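You operate a simulated robot arm through the tools that you are given. There is no shell and no other tool. Be economical: measure what you need, move in short steps, check, and stop when the job is done.

Carry out the task below with a simulated robot arm. There is one attempt and no reset: what you move stays moved.

## Task
Put things in order on the front of the long bench. At the end: the blue dabber stands where the new filter stood; the new filter from the front of the long bench stands where the grey cup stood; the cleaner jar from the front of the long bench stands on top of the white tape box; the grey cup stands where the cleaner jar stood; whatever was shut is shut again. Leave all else as you found it, and nothing knocked over.

It is judged by the outcome, as a careful person would: the job done as asked, and still so three seconds after it is handed in. It fails if anything else is knocked over, pushed out of place, dropped, spilled or broken.

## Robot
A 7-joint arm with a two-finger parallel gripper, fixed in place. Base frame: the origin is at the foot of the arm, x ahead of it, y to its left, z up; the work surface is at about z = 91.5. Readings come in cm, rad, newtons and seconds.
With the tool pointing down near the work surface it reaches from about 10 to 64 cm from the base axis. Its first joint turns from -1.152 to 1.152 rad. Payload 1.57 kg.
The tool frame sits at the grasp point between the pads (the TCP): z along the fingers, y along the line on which they close. The tips reach 3 cm beyond it. Largest opening 8 cm; finger width 1.7, thickness 1.2; the body of the gripper, 4 by 8.2 cm, starts 8 cm behind the TCP.
Orientation is that of the tool frame in the base frame, as a unit quaternion [w, x, y, z]. With the fingers straight down and closing along the base's y, the tool's x points along the base's -x, its y along +y and its z along -z.

## Interface
- The arm moves only by the tool send_rows. Its argument "deltas" is a list of rows, each an object (a shift or turn left out is 0, a gripper value left out holds the last) with "delta_pos": the shift along the tool's x, y, z in units of 300 mm (1.0 is 300 mm), a list of three; "rotation": the turn, a rotation vector about the tool's x, y, z in units of 180 degrees (1.0 is 180 degrees), a list of three; "gripper": the opening, from 0 (shut) to 1 (fully open). In form: [{"delta_pos": [tx, ty, tz], "rotation": [rx, ry, rz], "gripper": gripper}, ...]. A call has 1 to 10 rows; each row is the pose to reach, as a shift and turn from the pose commanded when the call began, along the tool's axes at that moment. A call with a number of a shift or a turn outside -1 to 1 is refused whole. A row lasts 0.2 s, in which the tool goes at most 5 cm and 0.15 rad; a call with a longer step from one row to the next is refused whole, and so is a gripper value outside its range. A pose out of reach is approached as far as the arm can. The call stops where the force on the tool passes 40 N (or 10 N more than at its start, if that is more) or the arm is blocked; 0.2 s more then pass. Each finger travels about 7.2 cm/s and halts on what it meets, pressing with about 43 N; the grip force reading is that of the motor and also rises with nothing between the fingers. The clock runs only during rows and for 0.2 s after the last one: add rows that repeat a pose to give the fingers time. The reply holds the time, the measured pose of the TCP, the force on the tool along the base axes, the opening and the grip force, in the units named above and with some noise, with the torque about the TCP (base axes, N m) and any sound that the robot's microphone picked up.
- Cameras (640 x 400 px; columns grow to the right, rows downward): "scene" is fixed at [6.7, 44.32, 142.61]; the picture's right is [-0.63, -0.78, 0.00], its down [-0.43, 0.35, -0.83] and it looks along [0.65, -0.52, -0.55] (base axes); focal length 338 px, centre (320, 200). "wrist" rides on the gripper at [7.2, -0.7, -12.2] in the tool frame; the picture's right is [0.09, 1.00, 0.00], its down [-0.84, 0.08, -0.54] and it looks along [-0.54, 0.05, 0.84] (tool axes); focal length 238 px, centre (320, 200). There is no depth. A picture from a camera that has moved, and an enlarged one, comes with that camera's place and axes in the base frame and with its lens.
- camera(camera): a new picture of that camera. It takes no simulated time.
- inspect(camera, box): a new picture of the part [left, top, right, bottom] of that camera's present view, enlarged. It takes no simulated time.
- finish_job(): hands the job in; it is judged then, once.

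Work in short steps. Places have to be worked out from the pictures, the camera data and where the tool is seen: move nearer, look again, correct. Check each grasp and each placing, and mend what went wrong. You have 120 turns and 76 pictures in all, those below and enlarged ones among them. Open the gripper and draw the arm clear of the work before you hand the job in, unless the task says otherwise; then end with one line.

The tools are called after "Emit:" as name(argument=value, ...) on one line, values as JSON. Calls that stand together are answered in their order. send_rows: Moves the arm, as the interface text tells. Its arguments: {"type":"object","properties":{"deltas":{"type":"array","items":{"type":"object","properties":{"delta_pos":{"type":"array","items":{"type":"number"}},"rotation":{"type":"array","items":{"type":"number"}},"gripper":{"type":"number"}}}}},"required":["deltas"]} The other tools are called the same way: camera (camera) takes a picture; inspect (camera, box) takes an enlarged picture of a part of a camera's view; finish_job () hands the job in.

At the start:

```text
t: 0.0
tcp_pos: [38.81, 0.37, 122.48]
ee_rot: [0.001, 0.002, 1.0, 0.001]
force: [0.1, 0.3, -0.7]
torque: [-0.03, 0.01, -0.01]
grip_width: 8.0
finger_force: 0.1
```

scene: 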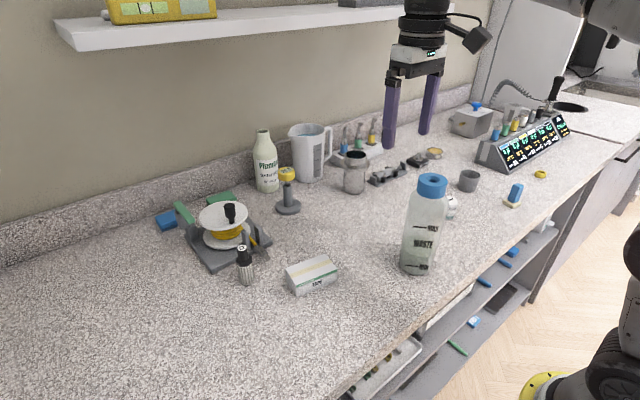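
wrist: 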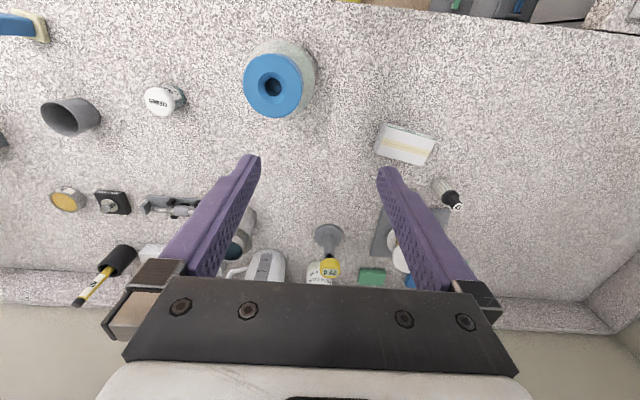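

I'll look closer at the items to identify them.

Emit:
inspect(camera="scene", box=[320, 80, 580, 240])

Emit:
inspect(camera="scene", box=[140, 120, 400, 300])

Emit:
inspect(camera="wrist", box=[0, 0, 320, 200])

```text
2.46 times, centred on (450, 160) of scene
camera zoom: at [6.7, 44.32, 142.61], right [-0.63, -0.78, 0.0], down [-0.43, 0.35, -0.83], along [0.65, -0.52, -0.55], focal length 833 px, centre (0, 298)
```

zoom: 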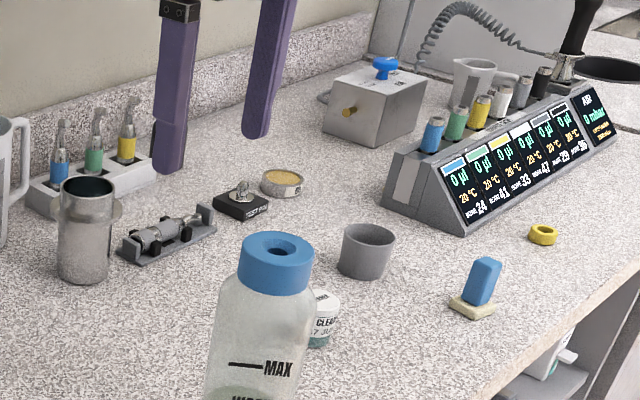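

```text
2.22 times, centred on (270, 210) of scene
camera zoom: at [6.7, 44.32, 142.61], right [-0.63, -0.78, 0.0], down [-0.43, 0.35, -0.83], along [0.65, -0.52, -0.55], focal length 752 px, centre (431, 178)
```

zoom: 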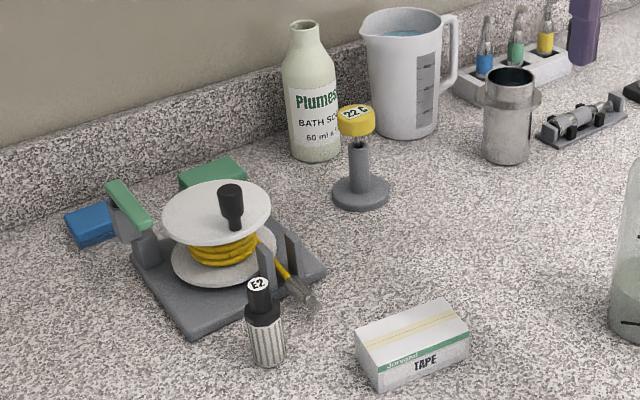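

```text
2.00 times, centred on (160, 100) of wrist
camera zoom: at [31.55, -0.2, 134.67], right [-0.09, 1.0, 0.0], down [0.84, 0.08, 0.54], along [0.54, 0.05, -0.84], focal length 477 px, centre (640, 400)
```

zoom: 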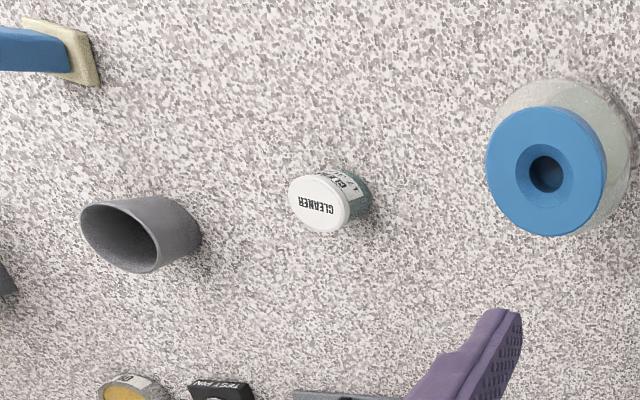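

The cleaner jar, grey cup, tape box and dabber are clear; the filter is not. Zooming in on candidates.

Emit:
inspect(camera="scene", box=[220, 150, 320, 300])

Emit:
inspect(camera="scene", box=[340, 130, 480, 220])

Emit:
inspect(camera="scene", box=[340, 220, 600, 390])

Emit:
inspect(camera="scene", box=[450, 60, 640, 220])

```text
2.67 times, centred on (270, 225) of scene
camera zoom: at [6.7, 44.32, 142.61], right [-0.63, -0.78, 0.0], down [-0.43, 0.35, -0.83], along [0.65, -0.52, -0.55], focal length 902 px, centre (453, 133)
```

zoom: 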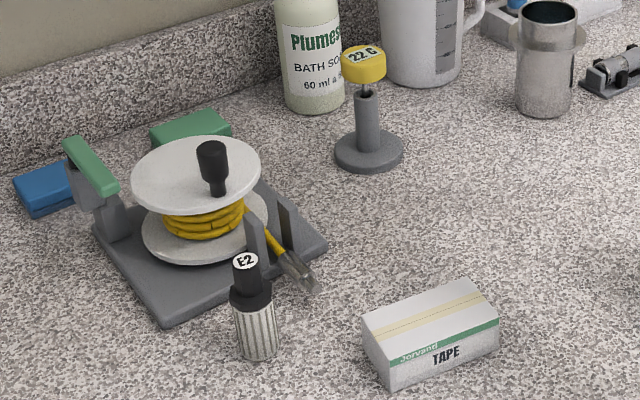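

```text
4.44 times, centred on (410, 175) of scene
camera zoom: at [6.7, 44.32, 142.61], right [-0.63, -0.78, 0.0], down [-0.43, 0.35, -0.83], along [0.65, -0.52, -0.55], focal length 1504 px, centre (-80, 311)
```

zoom: 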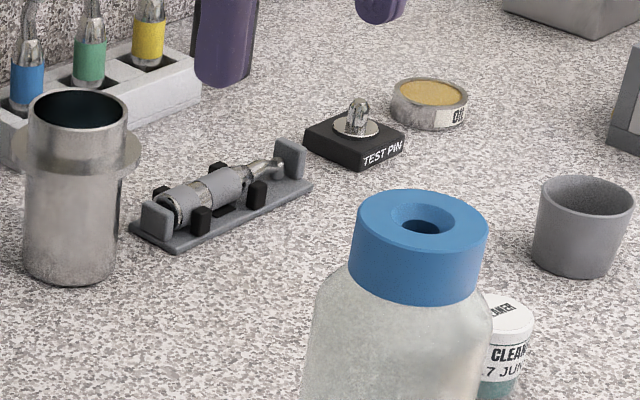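

```text
2.35 times, centred on (470, 305) of scene
camera zoom: at [6.7, 44.32, 142.61], right [-0.63, -0.78, 0.0], down [-0.43, 0.35, -0.83], along [0.65, -0.52, -0.55], focal length 796 px, centre (-33, -47)
```

zoom: 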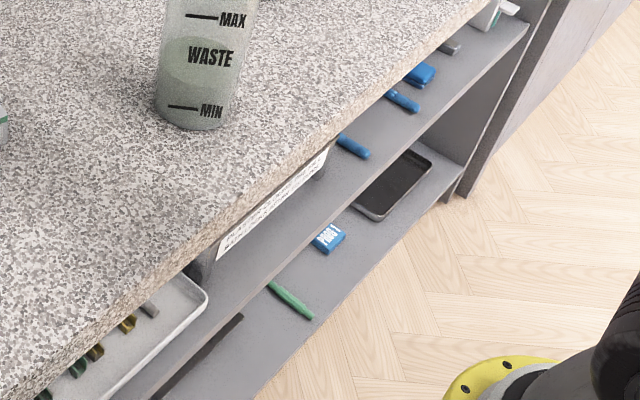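

```text
2.50 times, centred on (545, 140) of scene
camera zoom: at [6.7, 44.32, 142.61], right [-0.63, -0.78, 0.0], down [-0.43, 0.35, -0.83], along [0.65, -0.52, -0.55], focal length 846 px, centre (-242, 350)
```

zoom: 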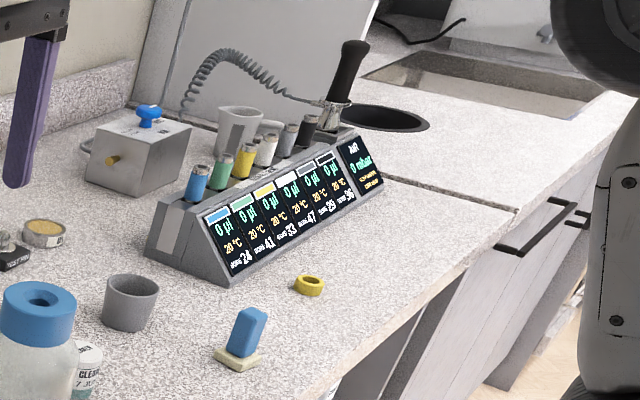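

Only the pleated E2 cartridge (about (53,26)) matches a filter within reach; the gold tin, yellow ring and 22 C stand are out of reach. I start by moving over the cleaner jar, about (40.6,-23.5), staying above the waste bottle.

Emit:
send_rows(deltas=[{"delta_pos": [0, -0.16, 0], "gripper": 1}, {"delta_pos": [-0.01, -0.32, 0]}, {"delta_pos": [-0.02, -0.48, 0]}, {"delta_pos": [-0.04, -0.63, 0]}, {"delta_pos": [-0.04, -0.78, 0]}, {"delta_pos": [-0.04, -0.79, 0.16]}, {"delta_pos": [-0.04, -0.79, 0.3]}])

Emit:
camera(camera="wrist")

```text
t: 1.6
tcp_pos: [39.94, -23.36, 113.51]
ee_rot: [0.001, 0.001, 1.0, 0.0]
force: [0.9, 1.3, -1.1]
torque: [0.01, 0.01, -0.02]
grip_width: 8.0
finger_force: 0.0
```

```text
66 pictures are left
camera wrist: at [32.75, -24.0, 125.75], right [-0.09, 1.0, 0.0], down [0.84, 0.08, 0.54], along [0.54, 0.05, -0.84], focal length 238 px, centre (320, 200)
```

wrist: 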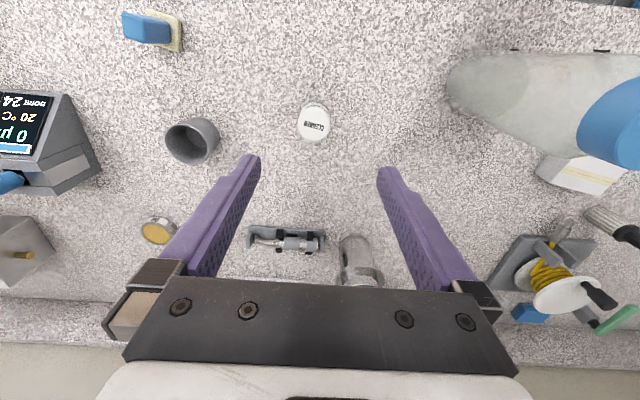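

Triangulated: jar about (40.75,-24.15), cap top z≈96, dia 4; cup about (43.5,-38.4), rim z≈97.8. I descend part of the way over the jar and check again.

Emit:
send_rows(deltas=[{"delta_pos": [-0.027, -0.026, 0.15]}, {"delta_pos": [-0.027, -0.026, 0.3]}, {"delta_pos": [-0.027, -0.026, 0.4]}])

Emit:
camera(camera="wrist")

```text
t: 2.4
tcp_pos: [40.62, -23.88, 101.65]
ee_rot: [0.001, 0.001, 1.0, 0.0]
force: [0.9, 0.0, 0.0]
torque: [-0.02, -0.01, -0.01]
grip_width: 7.99
finger_force: 0.0
```

```text
65 pictures are left
camera wrist: at [33.4, -24.61, 113.78], right [-0.09, 1.0, 0.0], down [0.84, 0.08, 0.54], along [0.54, 0.05, -0.84], focal length 238 px, centre (320, 200)
```

wrist: 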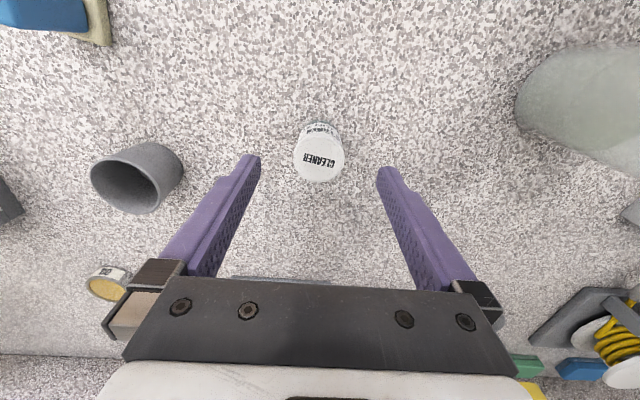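

Jar centre confirmed near (40.85,-24.0). Descending to z≈95.2 and closing.

Emit:
send_rows(deltas=[{"delta_pos": [-0.007, -0.005, 0.11], "gripper": 1}, {"delta_pos": [-0.007, -0.005, 0.215], "gripper": 1}, {"delta_pos": [-0.007, -0.005, 0.215], "gripper": 1}, {"delta_pos": [-0.007, -0.005, 0.215], "gripper": 0.3}, {"delta_pos": [-0.007, -0.005, 0.215], "gripper": 0.3}, {"delta_pos": [-0.007, -0.005, 0.215], "gripper": 0.3}])

Emit:
camera(camera="wrist")

```text
t: 3.8
tcp_pos: [40.93, -24.18, 94.95]
ee_rot: [0.0, 0.002, 1.0, 0.0]
force: [0.5, -1.1, 0.2]
torque: [0.01, 0.0, 0.02]
grip_width: 3.84
finger_force: 41.5
```

```text
64 pictures are left
camera wrist: at [33.69, -24.86, 107.21], right [-0.09, 1.0, 0.0], down [0.84, 0.08, 0.54], along [0.54, 0.05, -0.84], focal length 238 px, centre (320, 200)
```

wrist: 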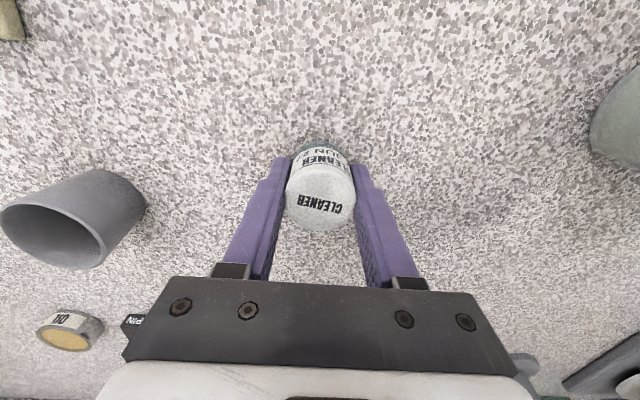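

Jar gripped (3.84 cm). Lifting straight up to z≈121.

Emit:
send_rows(deltas=[{"delta_pos": [0, 0, -0.05]}, {"delta_pos": [0, 0, -0.2]}, {"delta_pos": [0, 0, -0.35]}, {"delta_pos": [0, 0, -0.5]}, {"delta_pos": [0, 0, -0.65]}, {"delta_pos": [0, 0, -0.8]}, {"delta_pos": [0, 0, -0.9]}])

Emit:
send_rows(deltas=[{"delta_pos": [-0.02, 0.15, 0]}, {"delta_pos": [-0.04, 0.3, 0]}, {"delta_pos": [-0.06, 0.45, 0]}, {"delta_pos": [-0.08, 0.6, 0]}, {"delta_pos": [-0.08, 0.75, 0]}, {"delta_pos": [-0.08, 0.87, 0]}, {"delta_pos": [-0.08, 0.98, 0]}, {"delta_pos": [-0.08, 0.98, 0]}])

Emit:
camera(camera="wrist")

```text
t: 5.4
tcp_pos: [40.97, -24.17, 122.13]
ee_rot: [0.0, 0.001, 1.0, 0.0]
force: [-0.8, -0.9, -1.4]
torque: [0.0, 0.01, -0.02]
grip_width: 3.83
finger_force: 43.5
```

```text
t: 7.2
tcp_pos: [43.41, 5.3, 121.98]
ee_rot: [0.001, 0.0, 1.0, 0.0]
force: [-0.4, -0.1, -1.0]
torque: [0.01, 0.01, 0.04]
grip_width: 3.82
finger_force: 42.9
```

```text
63 pictures are left
camera wrist: at [36.18, 4.65, 134.27], right [-0.09, 1.0, 0.0], down [0.84, 0.08, 0.54], along [0.54, 0.05, -0.84], focal length 238 px, centre (320, 200)
```

wrist: 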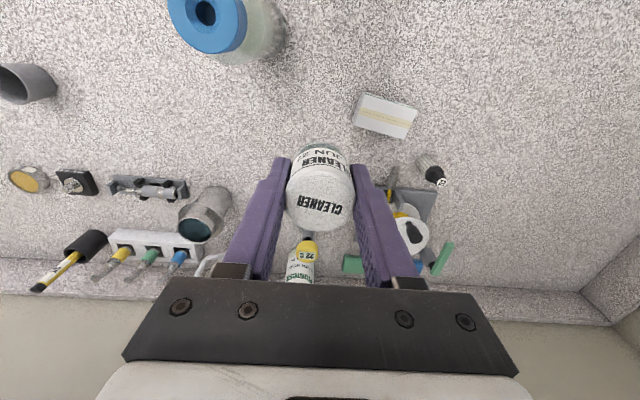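

Box top centre near (44.4,15.8). Moving over it and lowering a bit for a better look.

Emit:
send_rows(deltas=[{"delta_pos": [-0.01, 0.15, 0]}, {"delta_pos": [-0.02, 0.3, 0.05]}, {"delta_pos": [-0.03, 0.35, 0.18]}, {"delta_pos": [-0.03, 0.35, 0.33]}, {"delta_pos": [-0.03, 0.35, 0.4]}, {"delta_pos": [-0.03, 0.35, 0.4]}])

Emit:
camera(camera="wrist")

Emit:
inspect(camera="scene", box=[230, 190, 390, 300])

```text
t: 8.6
tcp_pos: [44.27, 15.52, 110.0]
ee_rot: [0.001, 0.001, 1.0, 0.0]
force: [0.1, -0.3, -1.3]
torque: [0.01, 0.0, -0.01]
grip_width: 3.85
finger_force: 42.9
```

```text
62 pictures are left
camera wrist: at [37.08, 14.87, 122.2], right [-0.09, 1.0, 0.0], down [0.84, 0.08, 0.54], along [0.54, 0.05, -0.84], focal length 238 px, centre (320, 200)
```

wrist: 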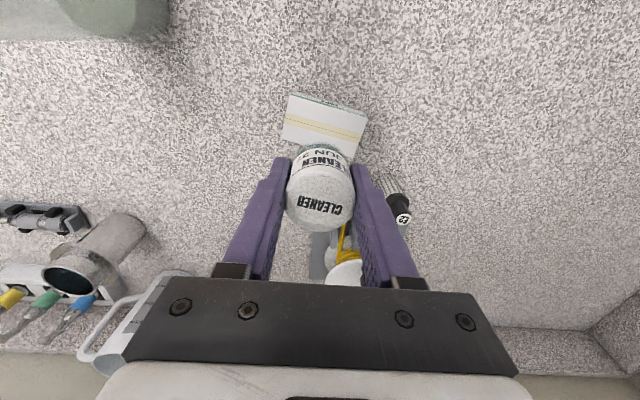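

```text
3.64 times, centred on (310, 245) of scene
camera zoom: at [6.7, 44.32, 142.61], right [-0.63, -0.78, 0.0], down [-0.43, 0.35, -0.83], along [0.65, -0.52, -0.55], focal length 1230 px, centre (356, 36)
```

zoom: 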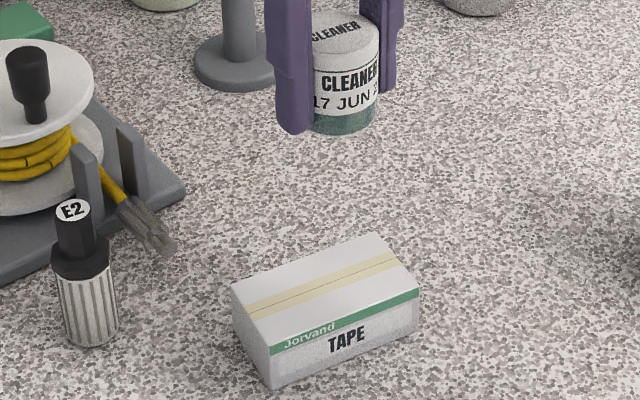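

Box top at z≈94.6, centre (44.8,15.85); the jar bottom is 3.45 below the TCP. Descending to just above contact, then gently down.

Emit:
send_rows(deltas=[{"delta_pos": [-0.017, 0.012, 0.12]}, {"delta_pos": [-0.017, 0.012, 0.25]}, {"delta_pos": [-0.017, 0.012, 0.34]}, {"delta_pos": [-0.017, 0.012, 0.365]}, {"delta_pos": [-0.017, 0.012, 0.365]}])

Emit:
inspect(camera="scene", box=[230, 190, 390, 300])

```text
t: 9.8
tcp_pos: [44.86, 16.07, 99.12]
ee_rot: [0.0, 0.001, 1.0, 0.001]
force: [0.0, 0.2, -0.8]
torque: [0.02, 0.02, -0.03]
grip_width: 3.82
finger_force: 42.7
```

```text
3.64 times, centred on (310, 245) of scene
camera zoom: at [6.7, 44.32, 142.61], right [-0.63, -0.78, 0.0], down [-0.43, 0.35, -0.83], along [0.65, -0.52, -0.55], focal length 1230 px, centre (356, 36)
```

zoom: 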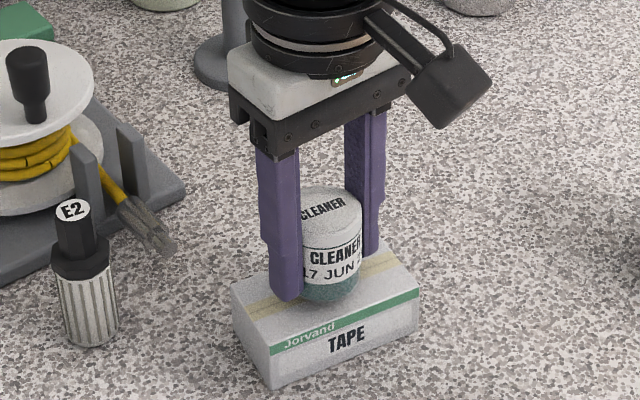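

Well centred, just above the lid. Lowering in 2 mm steps until contact shows.

Emit:
send_rows(deltas=[{"delta_pos": [0, 0, 0.008]}, {"delta_pos": [0, 0, 0.016]}, {"delta_pos": [0, 0, 0.022]}, {"delta_pos": [0, 0, 0.022]}])

```text
t: 10.8
tcp_pos: [44.75, 16.06, 98.52]
ee_rot: [0.001, 0.001, 1.0, 0.0]
force: [-1.2, 0.6, 3.4]
torque: [-0.02, 0.05, -0.01]
grip_width: 3.84
finger_force: 42.6
```

Force is rising: contact starting. A touch more.

Emit:
send_rows(deltas=[{"delta_pos": [0, 0, 0.004]}, {"delta_pos": [0, 0, 0.004]}])

```text
t: 11.4
tcp_pos: [44.79, 16.07, 98.45]
ee_rot: [0.002, 0.001, 1.0, 0.0]
force: [-3.0, -2.2, 13.2]
torque: [-0.05, 0.12, -0.01]
grip_width: 3.85
finger_force: 43.4
```

Firm contact. Opening modestly and rising straight up.

Emit:
send_rows(deltas=[{"delta_pos": [0, 0, -0.003], "gripper": 0.55}, {"delta_pos": [0, 0, -0.003], "gripper": 0.8}, {"delta_pos": [0, 0, -0.003], "gripper": 0.8}, {"delta_pos": [0, 0, -0.1], "gripper": 0.8}, {"delta_pos": [0, 0, -0.25]}, {"delta_pos": [0, 0, -0.4]}, {"delta_pos": [0, 0, -0.55]}, {"delta_pos": [0, 0, -0.7]}, {"delta_pos": [0, 0, -0.78]}])

Emit:
inspect(camera="scene", box=[230, 190, 390, 300])

Emit:
camera(camera="wrist")

```text
t: 13.4
tcp_pos: [44.68, 15.92, 121.78]
ee_rot: [0.0, 0.002, 1.0, 0.0]
force: [-0.1, 0.3, 0.4]
torque: [0.01, 0.04, 0.03]
grip_width: 6.38
finger_force: 0.1
```

```text
3.64 times, centred on (310, 245) of scene
camera zoom: at [6.7, 44.32, 142.61], right [-0.63, -0.78, 0.0], down [-0.43, 0.35, -0.83], along [0.65, -0.52, -0.55], focal length 1230 px, centre (356, 36)
```

zoom: 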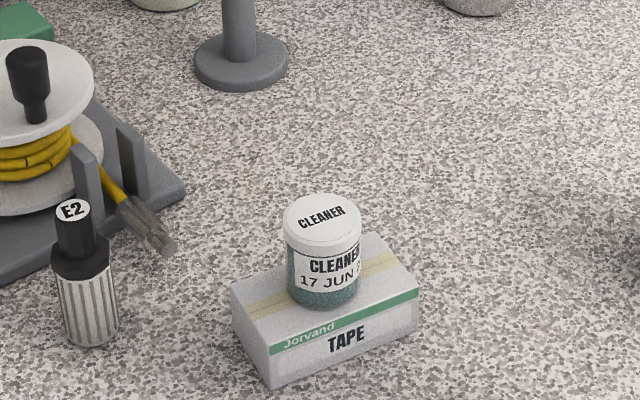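

```text
58 pictures are left
camera wrist: at [37.45, 15.23, 133.92], right [-0.09, 1.0, 0.0], down [0.84, 0.08, 0.54], along [0.54, 0.05, -0.84], focal length 238 px, centre (320, 200)
```

wrist: 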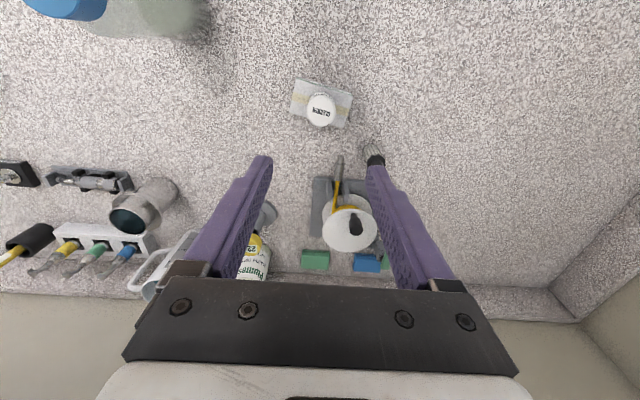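

Jar stands centred on the box. Now traveling high back to the cup at about (43.5,-38.4).

Emit:
send_rows(deltas=[{"delta_pos": [0.01, -0.16, 0], "gripper": 1}, {"delta_pos": [0.02, -0.32, 0]}, {"delta_pos": [0.03, -0.48, 0]}, {"delta_pos": [0.03, -0.64, 0]}, {"delta_pos": [0.03, -0.8, 0]}, {"delta_pos": [0.03, -0.96, 0]}])

Emit:
send_rows(deltas=[{"delta_pos": [0, -0.16, 0]}, {"delta_pos": [0, -0.32, 0]}, {"delta_pos": [0, -0.48, 0]}, {"delta_pos": [0, -0.64, 0]}, {"delta_pos": [0, -0.8, 0.05]}, {"delta_pos": [0, -0.84, 0.2]}, {"delta_pos": [0, -0.84, 0.33]}, {"delta_pos": [0, -0.84, 0.33]}])

Emit:
camera(camera="wrist")

```text
t: 14.8
tcp_pos: [43.99, -12.72, 121.52]
ee_rot: [0.0, 0.001, 1.0, 0.0]
force: [0.1, 0.2, -0.6]
torque: [0.02, -0.01, -0.03]
grip_width: 8.0
finger_force: 0.1
```

```text
refused: row 5 steps farther than a row can; nothing moved
```

```text
57 pictures are left
camera wrist: at [36.71, -13.33, 133.84], right [-0.09, 1.0, 0.0], down [0.84, 0.08, 0.54], along [0.54, 0.05, -0.84], focal length 238 px, centre (320, 200)
```

wrist: 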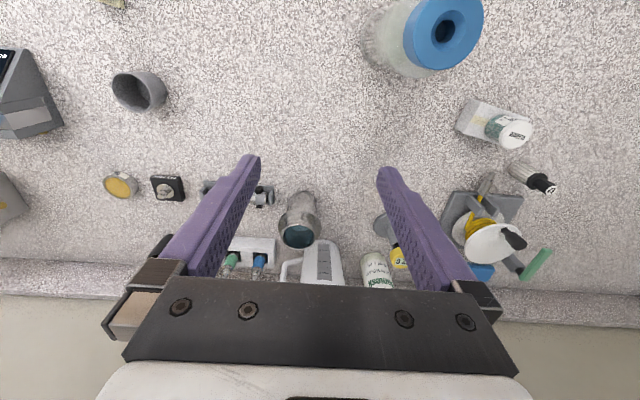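

One row step was too long; resending with shorter steps.

Emit:
send_rows(deltas=[{"delta_pos": [0, -0.16, 0]}, {"delta_pos": [0, -0.32, 0]}, {"delta_pos": [0, -0.48, 0]}, {"delta_pos": [0, -0.64, 0]}, {"delta_pos": [0, -0.78, 0.05]}, {"delta_pos": [0, -0.85, 0.18]}, {"delta_pos": [0, -0.85, 0.33]}, {"delta_pos": [0, -0.85, 0.33]}])

Emit:
camera(camera="wrist")

```text
t: 16.6
tcp_pos: [43.63, -38.47, 111.57]
ee_rot: [0.001, 0.001, 1.0, 0.0]
force: [0.4, 0.8, 0.2]
torque: [-0.01, -0.02, 0.03]
grip_width: 8.03
finger_force: 0.1
out of reach, approached as far as the arm can: row 3, 4, 5, 6
```

```text
56 pictures are left
camera wrist: at [36.36, -39.02, 123.84], right [-0.09, 1.0, 0.0], down [0.84, 0.08, 0.54], along [0.54, 0.05, -0.84], focal length 238 px, centre (320, 200)
```

wrist: 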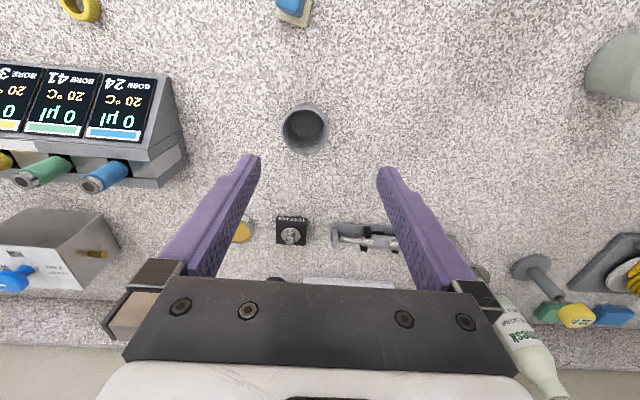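

Cup now resolves to about (44.5,-39.9), rim z≈96, dia ≈5. Closing in for another look.

Emit:
send_rows(deltas=[{"delta_pos": [-0.03, -0.047, 0.1]}, {"delta_pos": [-0.03, -0.047, 0.22]}, {"delta_pos": [-0.03, -0.047, 0.33]}, {"delta_pos": [-0.03, -0.047, 0.33]}])

Emit:
camera(camera="wrist")

Emit:
inspect(camera="scene", box=[420, 120, 560, 220])

```text
t: 17.6
tcp_pos: [44.51, -39.53, 101.65]
ee_rot: [0.001, 0.0, 1.0, 0.0]
force: [0.7, 0.4, 0.4]
torque: [0.01, -0.01, 0.01]
grip_width: 7.99
finger_force: 0.0
```

```text
55 pictures are left
camera wrist: at [37.4, -40.34, 113.84], right [-0.09, 1.0, 0.0], down [0.84, 0.08, 0.54], along [0.54, 0.05, -0.84], focal length 238 px, centre (320, 200)
```

wrist: 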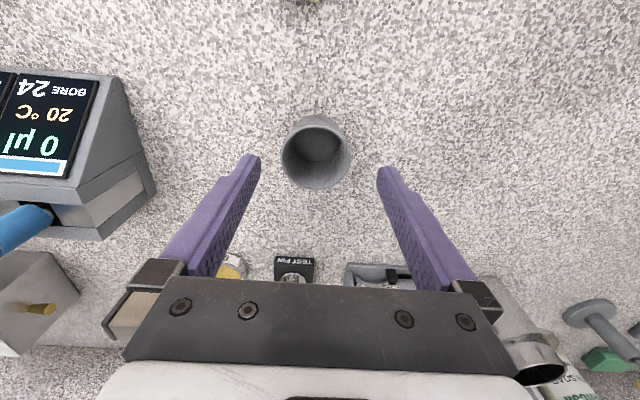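

```text
4.00 times, centred on (490, 170) of scene
camera zoom: at [6.7, 44.32, 142.61], right [-0.63, -0.78, 0.0], down [-0.43, 0.35, -0.83], along [0.65, -0.52, -0.55], focal length 1353 px, centre (-360, 320)
```

zoom: 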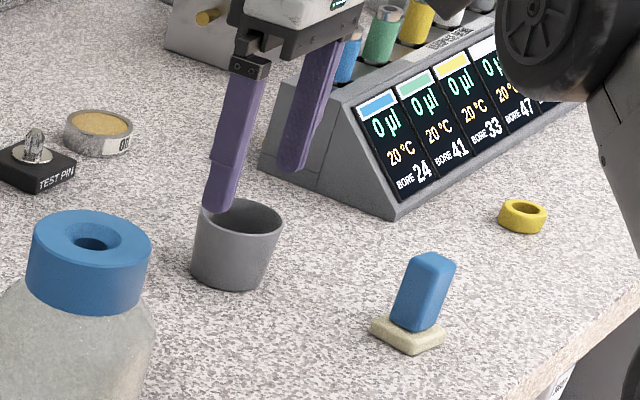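

Cup centre (44.3,-40.0). Descending to z≈95.2 and closing on it.

Emit:
send_rows(deltas=[{"delta_pos": [0.007, -0.015, 0.07], "gripper": 1}, {"delta_pos": [0.007, -0.015, 0.15], "gripper": 1}, {"delta_pos": [0.007, -0.015, 0.213], "gripper": 1}, {"delta_pos": [0.007, -0.015, 0.213], "gripper": 1}, {"delta_pos": [0.007, -0.015, 0.213], "gripper": 0.5}, {"delta_pos": [0.007, -0.015, 0.213], "gripper": 0.5}, {"delta_pos": [0.007, -0.015, 0.213], "gripper": 0.5}])

Emit:
camera(camera="wrist")

```text
t: 19.2
tcp_pos: [44.53, -40.15, 95.33]
ee_rot: [0.0, 0.001, 1.0, 0.0]
force: [-0.1, -0.5, -0.5]
torque: [0.0, -0.01, -0.01]
grip_width: 5.39
finger_force: 43.1
```

```text
53 pictures are left
camera wrist: at [37.31, -40.79, 107.64], right [-0.09, 1.0, 0.0], down [0.84, 0.08, 0.54], along [0.54, 0.05, -0.84], focal length 238 px, centre (320, 200)
```

wrist: 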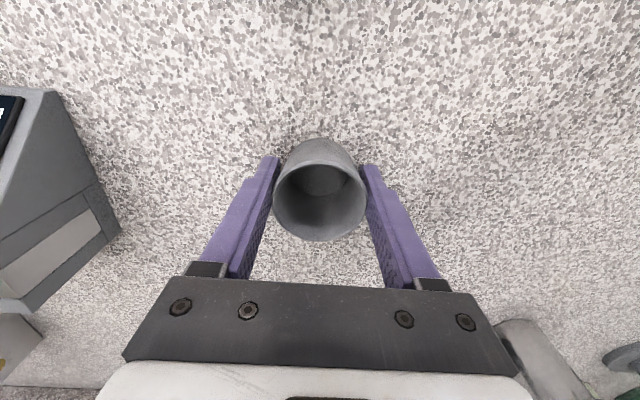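

Cup held. Lift 7 cm and carry to the jar's former place (40.8,-24.15).

Emit:
send_rows(deltas=[{"delta_pos": [0, 0, -0.05]}, {"delta_pos": [0, 0, -0.15]}, {"delta_pos": [0, 0, -0.24]}, {"delta_pos": [0.03, 0.12, -0.24]}, {"delta_pos": [0.06, 0.26, -0.24]}, {"delta_pos": [0.09, 0.4, -0.24]}, {"delta_pos": [0.114, 0.5, -0.24]}, {"delta_pos": [0.114, 0.533, -0.24]}, {"delta_pos": [0.114, 0.533, -0.24]}])

Emit:
camera(camera="wrist")

```text
t: 21.2
tcp_pos: [41.2, -24.08, 102.63]
ee_rot: [0.0, 0.002, 1.0, 0.0]
force: [0.9, 0.4, -0.8]
torque: [0.04, -0.04, 0.02]
grip_width: 5.36
finger_force: 42.9
```

```text
52 pictures are left
camera wrist: at [33.95, -24.78, 114.93], right [-0.09, 1.0, 0.0], down [0.84, 0.08, 0.54], along [0.54, 0.05, -0.84], focal length 238 px, centre (320, 200)
```

wrist: 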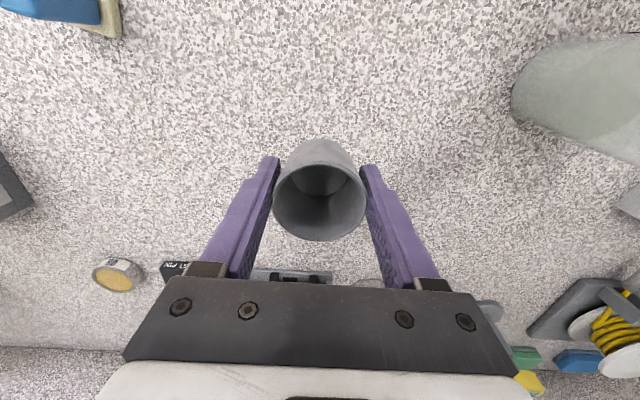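

Held upright over the spot. Lowering to just above the bench, then gently to contact.

Emit:
send_rows(deltas=[{"delta_pos": [0.003, -0.002, 0.1]}, {"delta_pos": [0.003, -0.002, 0.19]}, {"delta_pos": [0.003, -0.002, 0.225]}, {"delta_pos": [0.003, -0.002, 0.235]}, {"delta_pos": [0.003, -0.002, 0.243]}, {"delta_pos": [0.003, -0.002, 0.243]}])

```text
t: 22.6
tcp_pos: [41.1, -24.09, 95.37]
ee_rot: [0.0, 0.0, 1.0, 0.0]
force: [0.2, 0.1, 0.8]
torque: [0.02, 0.03, 0.0]
grip_width: 5.35
finger_force: 43.4
```

Emit:
send_rows(deltas=[{"delta_pos": [0, 0, 0.004]}, {"delta_pos": [0, 0, 0.007]}, {"delta_pos": [0, 0, 0.007]}])

```text
t: 23.4
tcp_pos: [41.14, -24.23, 95.35]
ee_rot: [0.002, 0.001, 1.0, 0.0]
force: [0.6, 4.6, 13.9]
torque: [0.2, -0.02, 0.0]
grip_width: 5.4
finger_force: 42.9
```

Contact (14 N). Releasing and rising straight to z≈121.

Emit:
send_rows(deltas=[{"delta_pos": [0, 0, -0.004], "gripper": 0.75}, {"delta_pos": [0, 0, -0.004], "gripper": 0.98}, {"delta_pos": [0, 0, -0.004], "gripper": 0.98}, {"delta_pos": [0, 0, -0.08]}, {"delta_pos": [0, 0, -0.23]}, {"delta_pos": [0, 0, -0.38]}, {"delta_pos": [0, 0, -0.53]}, {"delta_pos": [0, 0, -0.68]}, {"delta_pos": [0, 0, -0.83]}, {"delta_pos": [0, 0, -0.88]}])

Emit:
camera(camera="wrist")

```text
t: 25.6
tcp_pos: [41.08, -24.13, 121.61]
ee_rot: [0.0, 0.0, 1.0, 0.0]
force: [0.1, -0.1, 0.7]
torque: [0.0, 0.01, 0.0]
grip_width: 7.87
finger_force: 0.0
```

```text
51 pictures are left
camera wrist: at [33.89, -24.85, 133.88], right [-0.09, 1.0, 0.0], down [0.84, 0.08, 0.54], along [0.54, 0.05, -0.84], focal length 238 px, centre (320, 200)
```

wrist: 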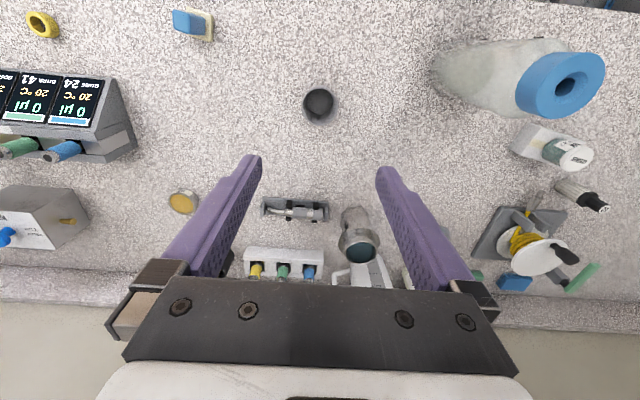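

Cup placed well. Now travel to the filter at about (53.5,25.8), first staying high over the bottle.

Emit:
send_rows(deltas=[{"delta_pos": [-0.02, 0.16, 0], "gripper": 0.8}, {"delta_pos": [-0.04, 0.32, 0]}, {"delta_pos": [-0.06, 0.48, 0]}, {"delta_pos": [-0.08, 0.64, 0]}, {"delta_pos": [-0.1, 0.8, 0]}, {"delta_pos": [-0.12, 0.96, 0]}])

Emit:
send_rows(deltas=[{"delta_pos": [-0.02, 0.15, 0]}, {"delta_pos": [-0.06, 0.3, 0.03]}, {"delta_pos": [-0.11, 0.42, 0.1]}, {"delta_pos": [-0.17, 0.54, 0.18]}, {"delta_pos": [-0.22, 0.62, 0.28]}, {"delta_pos": [-0.24, 0.67, 0.38]}, {"delta_pos": [-0.24, 0.67, 0.38]}])

Emit:
camera(camera="wrist")

```text
t: 27.0
tcp_pos: [44.76, 4.85, 121.8]
ee_rot: [0.0, 0.001, 1.0, -0.001]
force: [-0.1, 1.0, -0.2]
torque: [-0.01, 0.05, 0.01]
grip_width: 6.4
finger_force: 0.2
```

```text
t: 28.6
tcp_pos: [52.07, 25.0, 110.21]
ee_rot: [0.001, 0.001, 1.0, 0.0]
force: [0.9, -0.3, -0.2]
torque: [-0.02, -0.04, -0.02]
grip_width: 6.42
finger_force: 0.0
```

```text
50 pictures are left
camera wrist: at [44.83, 24.25, 122.44], right [-0.09, 1.0, 0.0], down [0.84, 0.08, 0.54], along [0.54, 0.05, -0.84], focal length 238 px, centre (320, 200)
```

wrist: 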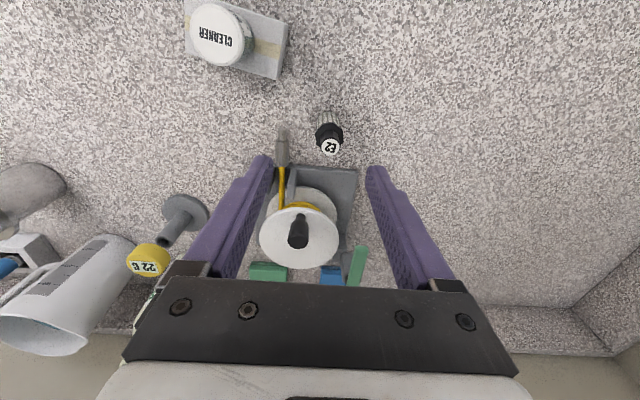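

Filter found near (53,25.9). Enlarging to pin it down and read it.

Emit:
inspect(camera="wrist", box=[260, 90, 400, 180])

```text
4.44 times, centred on (330, 135) of wrist
camera zoom: at [44.83, 24.25, 122.44], right [-0.09, 1.0, 0.0], down [0.84, 0.08, 0.54], along [0.54, 0.05, -0.84], focal length 1059 px, centre (276, 489)
```

zoom: 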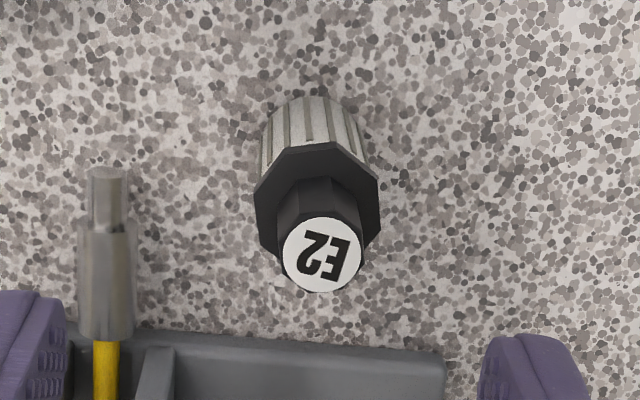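

Filter at (52.9,25.95), flange flats squarely face the fingers. Descending to z≈103 for a check.

Emit:
send_rows(deltas=[{"delta_pos": [-0.028, 0.032, 0.08], "gripper": 0.75}, {"delta_pos": [-0.028, 0.032, 0.17]}, {"delta_pos": [-0.028, 0.032, 0.22]}, {"delta_pos": [-0.028, 0.032, 0.22]}])

Emit:
camera(camera="wrist")

Emit:
inspect(camera="scene", box=[180, 170, 340, 300])

```text
t: 29.6
tcp_pos: [52.91, 25.59, 103.73]
ee_rot: [0.0, 0.0, 1.0, -0.001]
force: [-0.4, 0.4, -0.2]
torque: [0.01, 0.01, 0.02]
grip_width: 5.99
finger_force: 0.0
```

```text
48 pictures are left
camera wrist: at [45.61, 24.97, 115.86], right [-0.09, 1.0, 0.0], down [0.84, 0.08, 0.54], along [0.54, 0.05, -0.84], focal length 238 px, centre (320, 200)
```

wrist: 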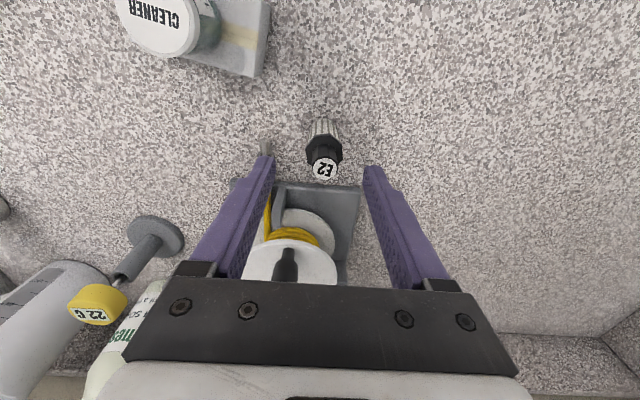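

```text
3.08 times, centred on (260, 235) of scene
camera zoom: at [6.7, 44.32, 142.61], right [-0.63, -0.78, 0.0], down [-0.43, 0.35, -0.83], along [0.65, -0.52, -0.55], focal length 1041 px, centre (505, 92)
```

zoom: 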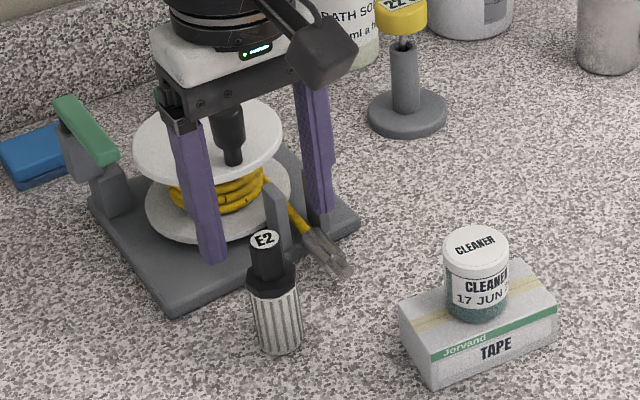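

Filter confirmed at (53.05,26.0); brush is at y≈20.2, so I narrow the opening to 5 cm, descend to z≈96.5 and close.

Emit:
send_rows(deltas=[{"delta_pos": [-0.005, 0.013, 0.02], "gripper": 0.62}, {"delta_pos": [-0.005, 0.013, 0.1], "gripper": 0.62}, {"delta_pos": [-0.005, 0.013, 0.18]}, {"delta_pos": [-0.005, 0.013, 0.24]}, {"delta_pos": [-0.005, 0.013, 0.24]}, {"delta_pos": [-0.005, 0.013, 0.24], "gripper": 0.25}, {"delta_pos": [-0.005, 0.013, 0.24], "gripper": 0.25}, {"delta_pos": [-0.005, 0.013, 0.24], "gripper": 0.25}])

Emit:
camera(camera="wrist")

```text
t: 31.4
tcp_pos: [52.81, 26.13, 96.4]
ee_rot: [0.0, 0.001, 1.0, -0.001]
force: [1.0, -0.3, 0.6]
torque: [0.02, 0.02, 0.01]
grip_width: 3.02
finger_force: 39.6
```

```text
46 pictures are left
camera wrist: at [45.58, 25.44, 108.64], right [-0.09, 1.0, 0.0], down [0.84, 0.08, 0.54], along [0.54, 0.05, -0.84], focal length 238 px, centre (320, 200)
```

wrist: 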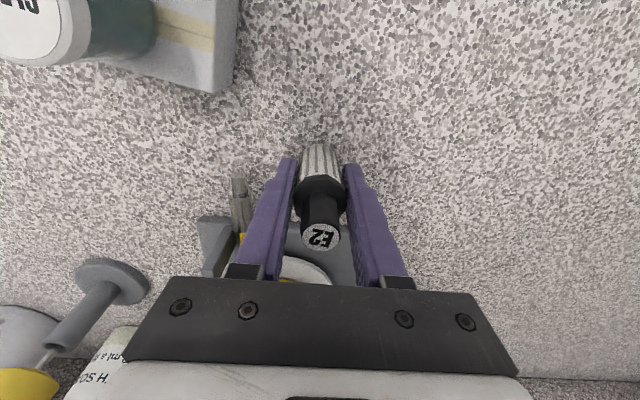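

Filter held (3.02 cm). Lifting, then drawing back and up toward (45,5,121).

Emit:
send_rows(deltas=[{"delta_pos": [0, 0, -0.06]}, {"delta_pos": [0, 0, -0.2]}, {"delta_pos": [0, 0, -0.34]}, {"delta_pos": [0, -0.02, -0.48]}, {"delta_pos": [0.06, -0.12, -0.58]}, {"delta_pos": [0.12, -0.24, -0.66]}, {"delta_pos": [0.18, -0.36, -0.74]}, {"delta_pos": [0.23, -0.48, -0.82]}, {"delta_pos": [0.26, -0.63, -0.85]}, {"delta_pos": [0.28, -0.77, -0.85]}])

Emit:
send_rows(deltas=[{"delta_pos": [0, -0.16, 0]}, {"delta_pos": [0.01, -0.32, 0]}, {"delta_pos": [0.02, -0.48, 0]}, {"delta_pos": [0.03, -0.64, 0]}, {"delta_pos": [0.04, -0.79, 0.02]}, {"delta_pos": [0.04, -0.92, 0.07]}, {"delta_pos": [0.04, -0.92, 0.07]}])

Emit:
camera(camera="scene")

```text
t: 33.6
tcp_pos: [44.51, 2.87, 121.79]
ee_rot: [0.001, 0.0, 1.0, 0.0]
force: [0.7, 0.3, -0.4]
torque: [0.01, -0.01, 0.04]
grip_width: 3.04
finger_force: 39.8
```

```text
t: 35.2
tcp_pos: [43.27, -24.7, 119.95]
ee_rot: [0.001, 0.001, 1.0, 0.0]
force: [-0.4, 0.9, -0.4]
torque: [0.02, -0.01, 0.03]
grip_width: 3.03
finger_force: 39.7
```

```text
45 pictures are left
```

scene: 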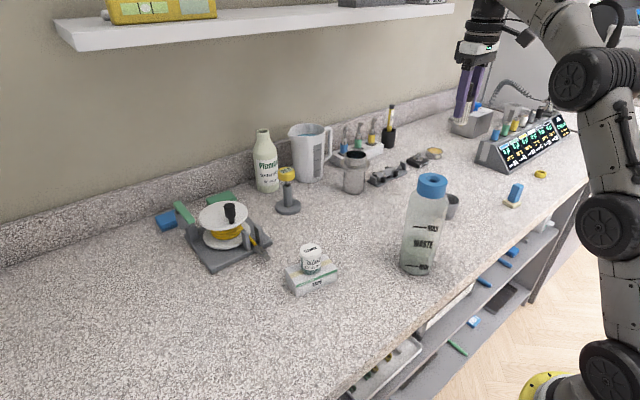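

All intact. Moving over the cup's former spot (44.2,-40.1) and down to z≈103.

Emit:
send_rows(deltas=[{"delta_pos": [-0.005, -0.12, 0.08]}, {"delta_pos": [-0.01, -0.24, 0.16]}, {"delta_pos": [-0.02, -0.36, 0.24]}, {"delta_pos": [-0.03, -0.48, 0.32]}, {"delta_pos": [-0.031, -0.513, 0.45]}, {"delta_pos": [-0.031, -0.513, 0.56]}, {"delta_pos": [-0.031, -0.513, 0.56]}])

Emit:
camera(camera="wrist")

```text
t: 36.8
tcp_pos: [44.35, -39.78, 103.12]
ee_rot: [0.001, 0.001, 1.0, 0.001]
force: [-0.1, 0.2, -0.5]
torque: [-0.01, 0.01, 0.0]
grip_width: 3.04
finger_force: 39.3
```

```text
44 pictures are left
camera wrist: at [37.07, -40.48, 115.37], right [-0.09, 1.0, 0.0], down [0.84, 0.08, 0.54], along [0.54, 0.05, -0.84], focal length 238 px, centre (320, 200)
```

wrist: 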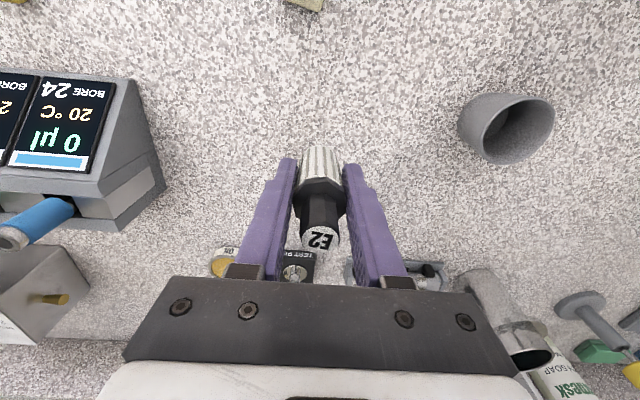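

Adjust 3 mm and lower to just above the surface (contact expected at z≈96.4).

Emit:
send_rows(deltas=[{"delta_pos": [0.003, -0.01, 0.1]}, {"delta_pos": [0.003, -0.01, 0.19]}, {"delta_pos": [0.003, -0.01, 0.212]}, {"delta_pos": [0.003, -0.01, 0.218]}, {"delta_pos": [0.003, -0.01, 0.224]}, {"delta_pos": [0.003, -0.01, 0.224]}])

```text
t: 38.2
tcp_pos: [44.19, -40.21, 96.42]
ee_rot: [0.001, 0.001, 1.0, -0.002]
force: [-0.4, 0.3, 3.2]
torque: [0.08, 0.08, 0.04]
grip_width: 3.04
finger_force: 39.6
```

Emit:
send_rows(deltas=[{"delta_pos": [0, 0, 0.004]}, {"delta_pos": [0, 0, 0.004]}])

```text
t: 38.8
tcp_pos: [44.2, -40.38, 96.35]
ee_rot: [0.002, 0.001, 1.0, 0.0]
force: [-2.2, 0.4, 10.8]
torque: [0.17, 0.09, 0.02]
grip_width: 3.04
finger_force: 39.7
```

Contact made. Releasing and rising straight up to z≈115.

Emit:
send_rows(deltas=[{"delta_pos": [0, 0, -0.003], "gripper": 0.5}, {"delta_pos": [0, 0, -0.003], "gripper": 0.7}, {"delta_pos": [0, 0, -0.003], "gripper": 0.7}, {"delta_pos": [0, 0, -0.08]}, {"delta_pos": [0, 0, -0.23]}, {"delta_pos": [0, 0, -0.38]}, {"delta_pos": [0, 0, -0.53]}, {"delta_pos": [0, 0, -0.62]}, {"delta_pos": [0, 0, -0.62]}])

Emit:
camera(camera="wrist")

Emit:
inspect(camera="scene", box=[420, 120, 560, 220])

```text
t: 40.8
tcp_pos: [42.18, -38.65, 113.36]
ee_rot: [0.001, 0.001, 1.0, 0.0]
force: [-0.2, -0.1, 0.3]
torque: [0.02, -0.01, 0.02]
grip_width: 5.61
finger_force: 0.1
out of reach, approached as far as the arm can: row 7, 8, 9
```

```text
43 pictures are left
camera wrist: at [34.93, -39.33, 125.62], right [-0.09, 1.0, 0.0], down [0.84, 0.08, 0.54], along [0.54, 0.05, -0.84], focal length 238 px, centre (320, 200)
```

wrist: 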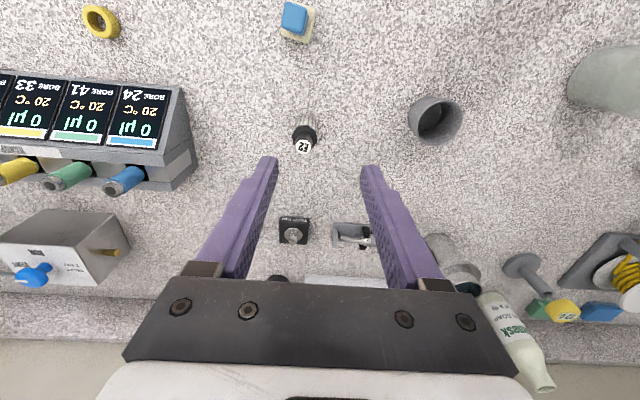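

```text
4.00 times, centred on (490, 170) of scene
camera zoom: at [6.7, 44.32, 142.61], right [-0.63, -0.78, 0.0], down [-0.43, 0.35, -0.83], along [0.65, -0.52, -0.55], focal length 1353 px, centre (-360, 320)
```

zoom: 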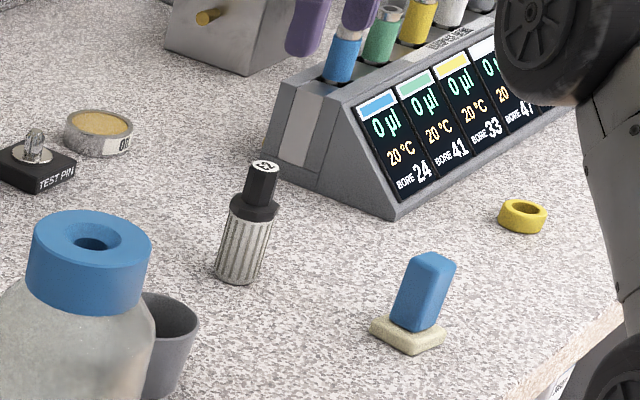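

Filter stands at about the cup's place. Next the dabber near (33.3,-42); moving above it for a look.

Emit:
send_rows(deltas=[{"delta_pos": [0.1, -0.03, 0.0]}, {"delta_pos": [0.22, -0.06, 0.05]}, {"delta_pos": [0.33, -0.08, 0.14]}, {"delta_pos": [0.33, -0.08, 0.2]}, {"delta_pos": [0.33, -0.08, 0.2]}])

Emit:
camera(camera="wrist")

```text
t: 42.0
tcp_pos: [32.37, -41.17, 107.21]
ee_rot: [0.001, 0.001, 1.0, 0.0]
force: [-0.2, 0.8, 0.2]
torque: [-0.01, 0.0, -0.04]
grip_width: 5.6
finger_force: 0.1
```

```text
41 pictures are left
camera wrist: at [25.17, -41.88, 119.45], right [-0.09, 1.0, 0.0], down [0.84, 0.08, 0.54], along [0.54, 0.05, -0.84], focal length 238 px, centre (320, 200)
```

wrist: 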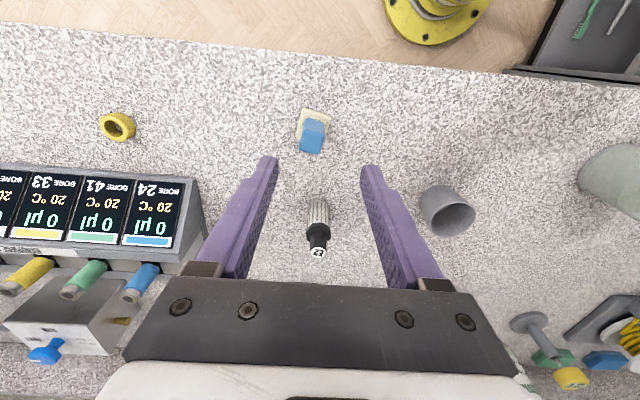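

Emit:
inspect(camera="wrist", box=[260, 80, 380, 170])

Emit:
inspect(camera="scene", box=[480, 160, 550, 220])

```text
4.44 times, centred on (320, 125) of wrist
camera zoom: at [25.17, -41.88, 119.45], right [-0.09, 1.0, 0.0], down [0.84, 0.08, 0.54], along [0.54, 0.05, -0.84], focal length 1059 px, centre (320, 533)
```

zoom: 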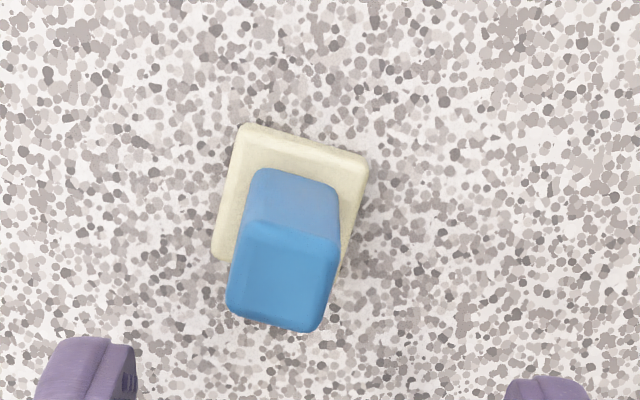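

```text
6.67 times, centred on (515, 190) of scene
camera zoom: at [6.7, 44.32, 142.61], right [-0.63, -0.78, 0.0], down [-0.43, 0.35, -0.83], along [0.65, -0.52, -0.55], focal length 2256 px, centre (-980, 267)
```

zoom: 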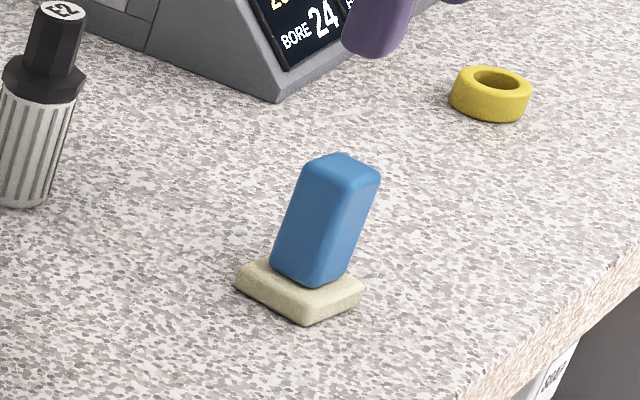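

Dabber handle: 1.9 cm square, centre (32.5,-42.0), top z≈98.5, turned about 8°. I align the gripper and descend to z≈102 for a check.

Emit:
send_rows(deltas=[{"delta_pos": [-0.005, -0.028, 0.05], "rotation": [0, 0, 0.044], "gripper": 0.6}, {"delta_pos": [-0.005, -0.028, 0.15], "rotation": [0, 0, 0.044]}, {"delta_pos": [-0.005, -0.028, 0.18], "rotation": [0, 0, 0.044]}, {"delta_pos": [-0.005, -0.028, 0.18], "rotation": [0, 0, 0.044]}])

Emit:
camera(camera="wrist")

```text
t: 43.0
tcp_pos: [32.65, -41.81, 101.9]
ee_rot: [0.0, 0.069, 0.998, 0.0]
force: [-0.1, 0.4, -0.1]
torque: [-0.03, 0.03, 0.02]
grip_width: 4.79
finger_force: 0.1
```

```text
38 pictures are left
camera wrist: at [25.31, -41.58, 114.12], right [0.05, 1.0, 0.0], down [0.84, -0.04, 0.54], along [0.54, -0.03, -0.84], focal length 238 px, centre (320, 200)
```

wrist: 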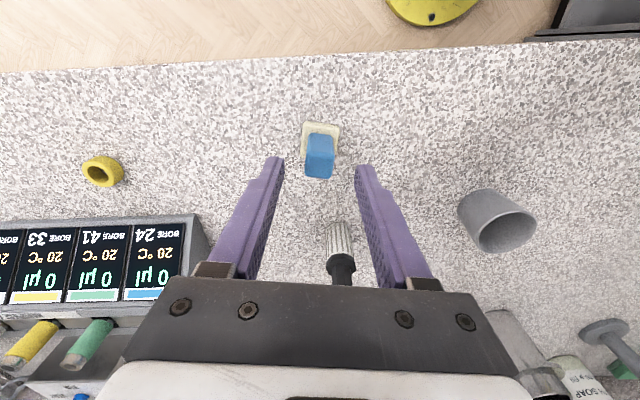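

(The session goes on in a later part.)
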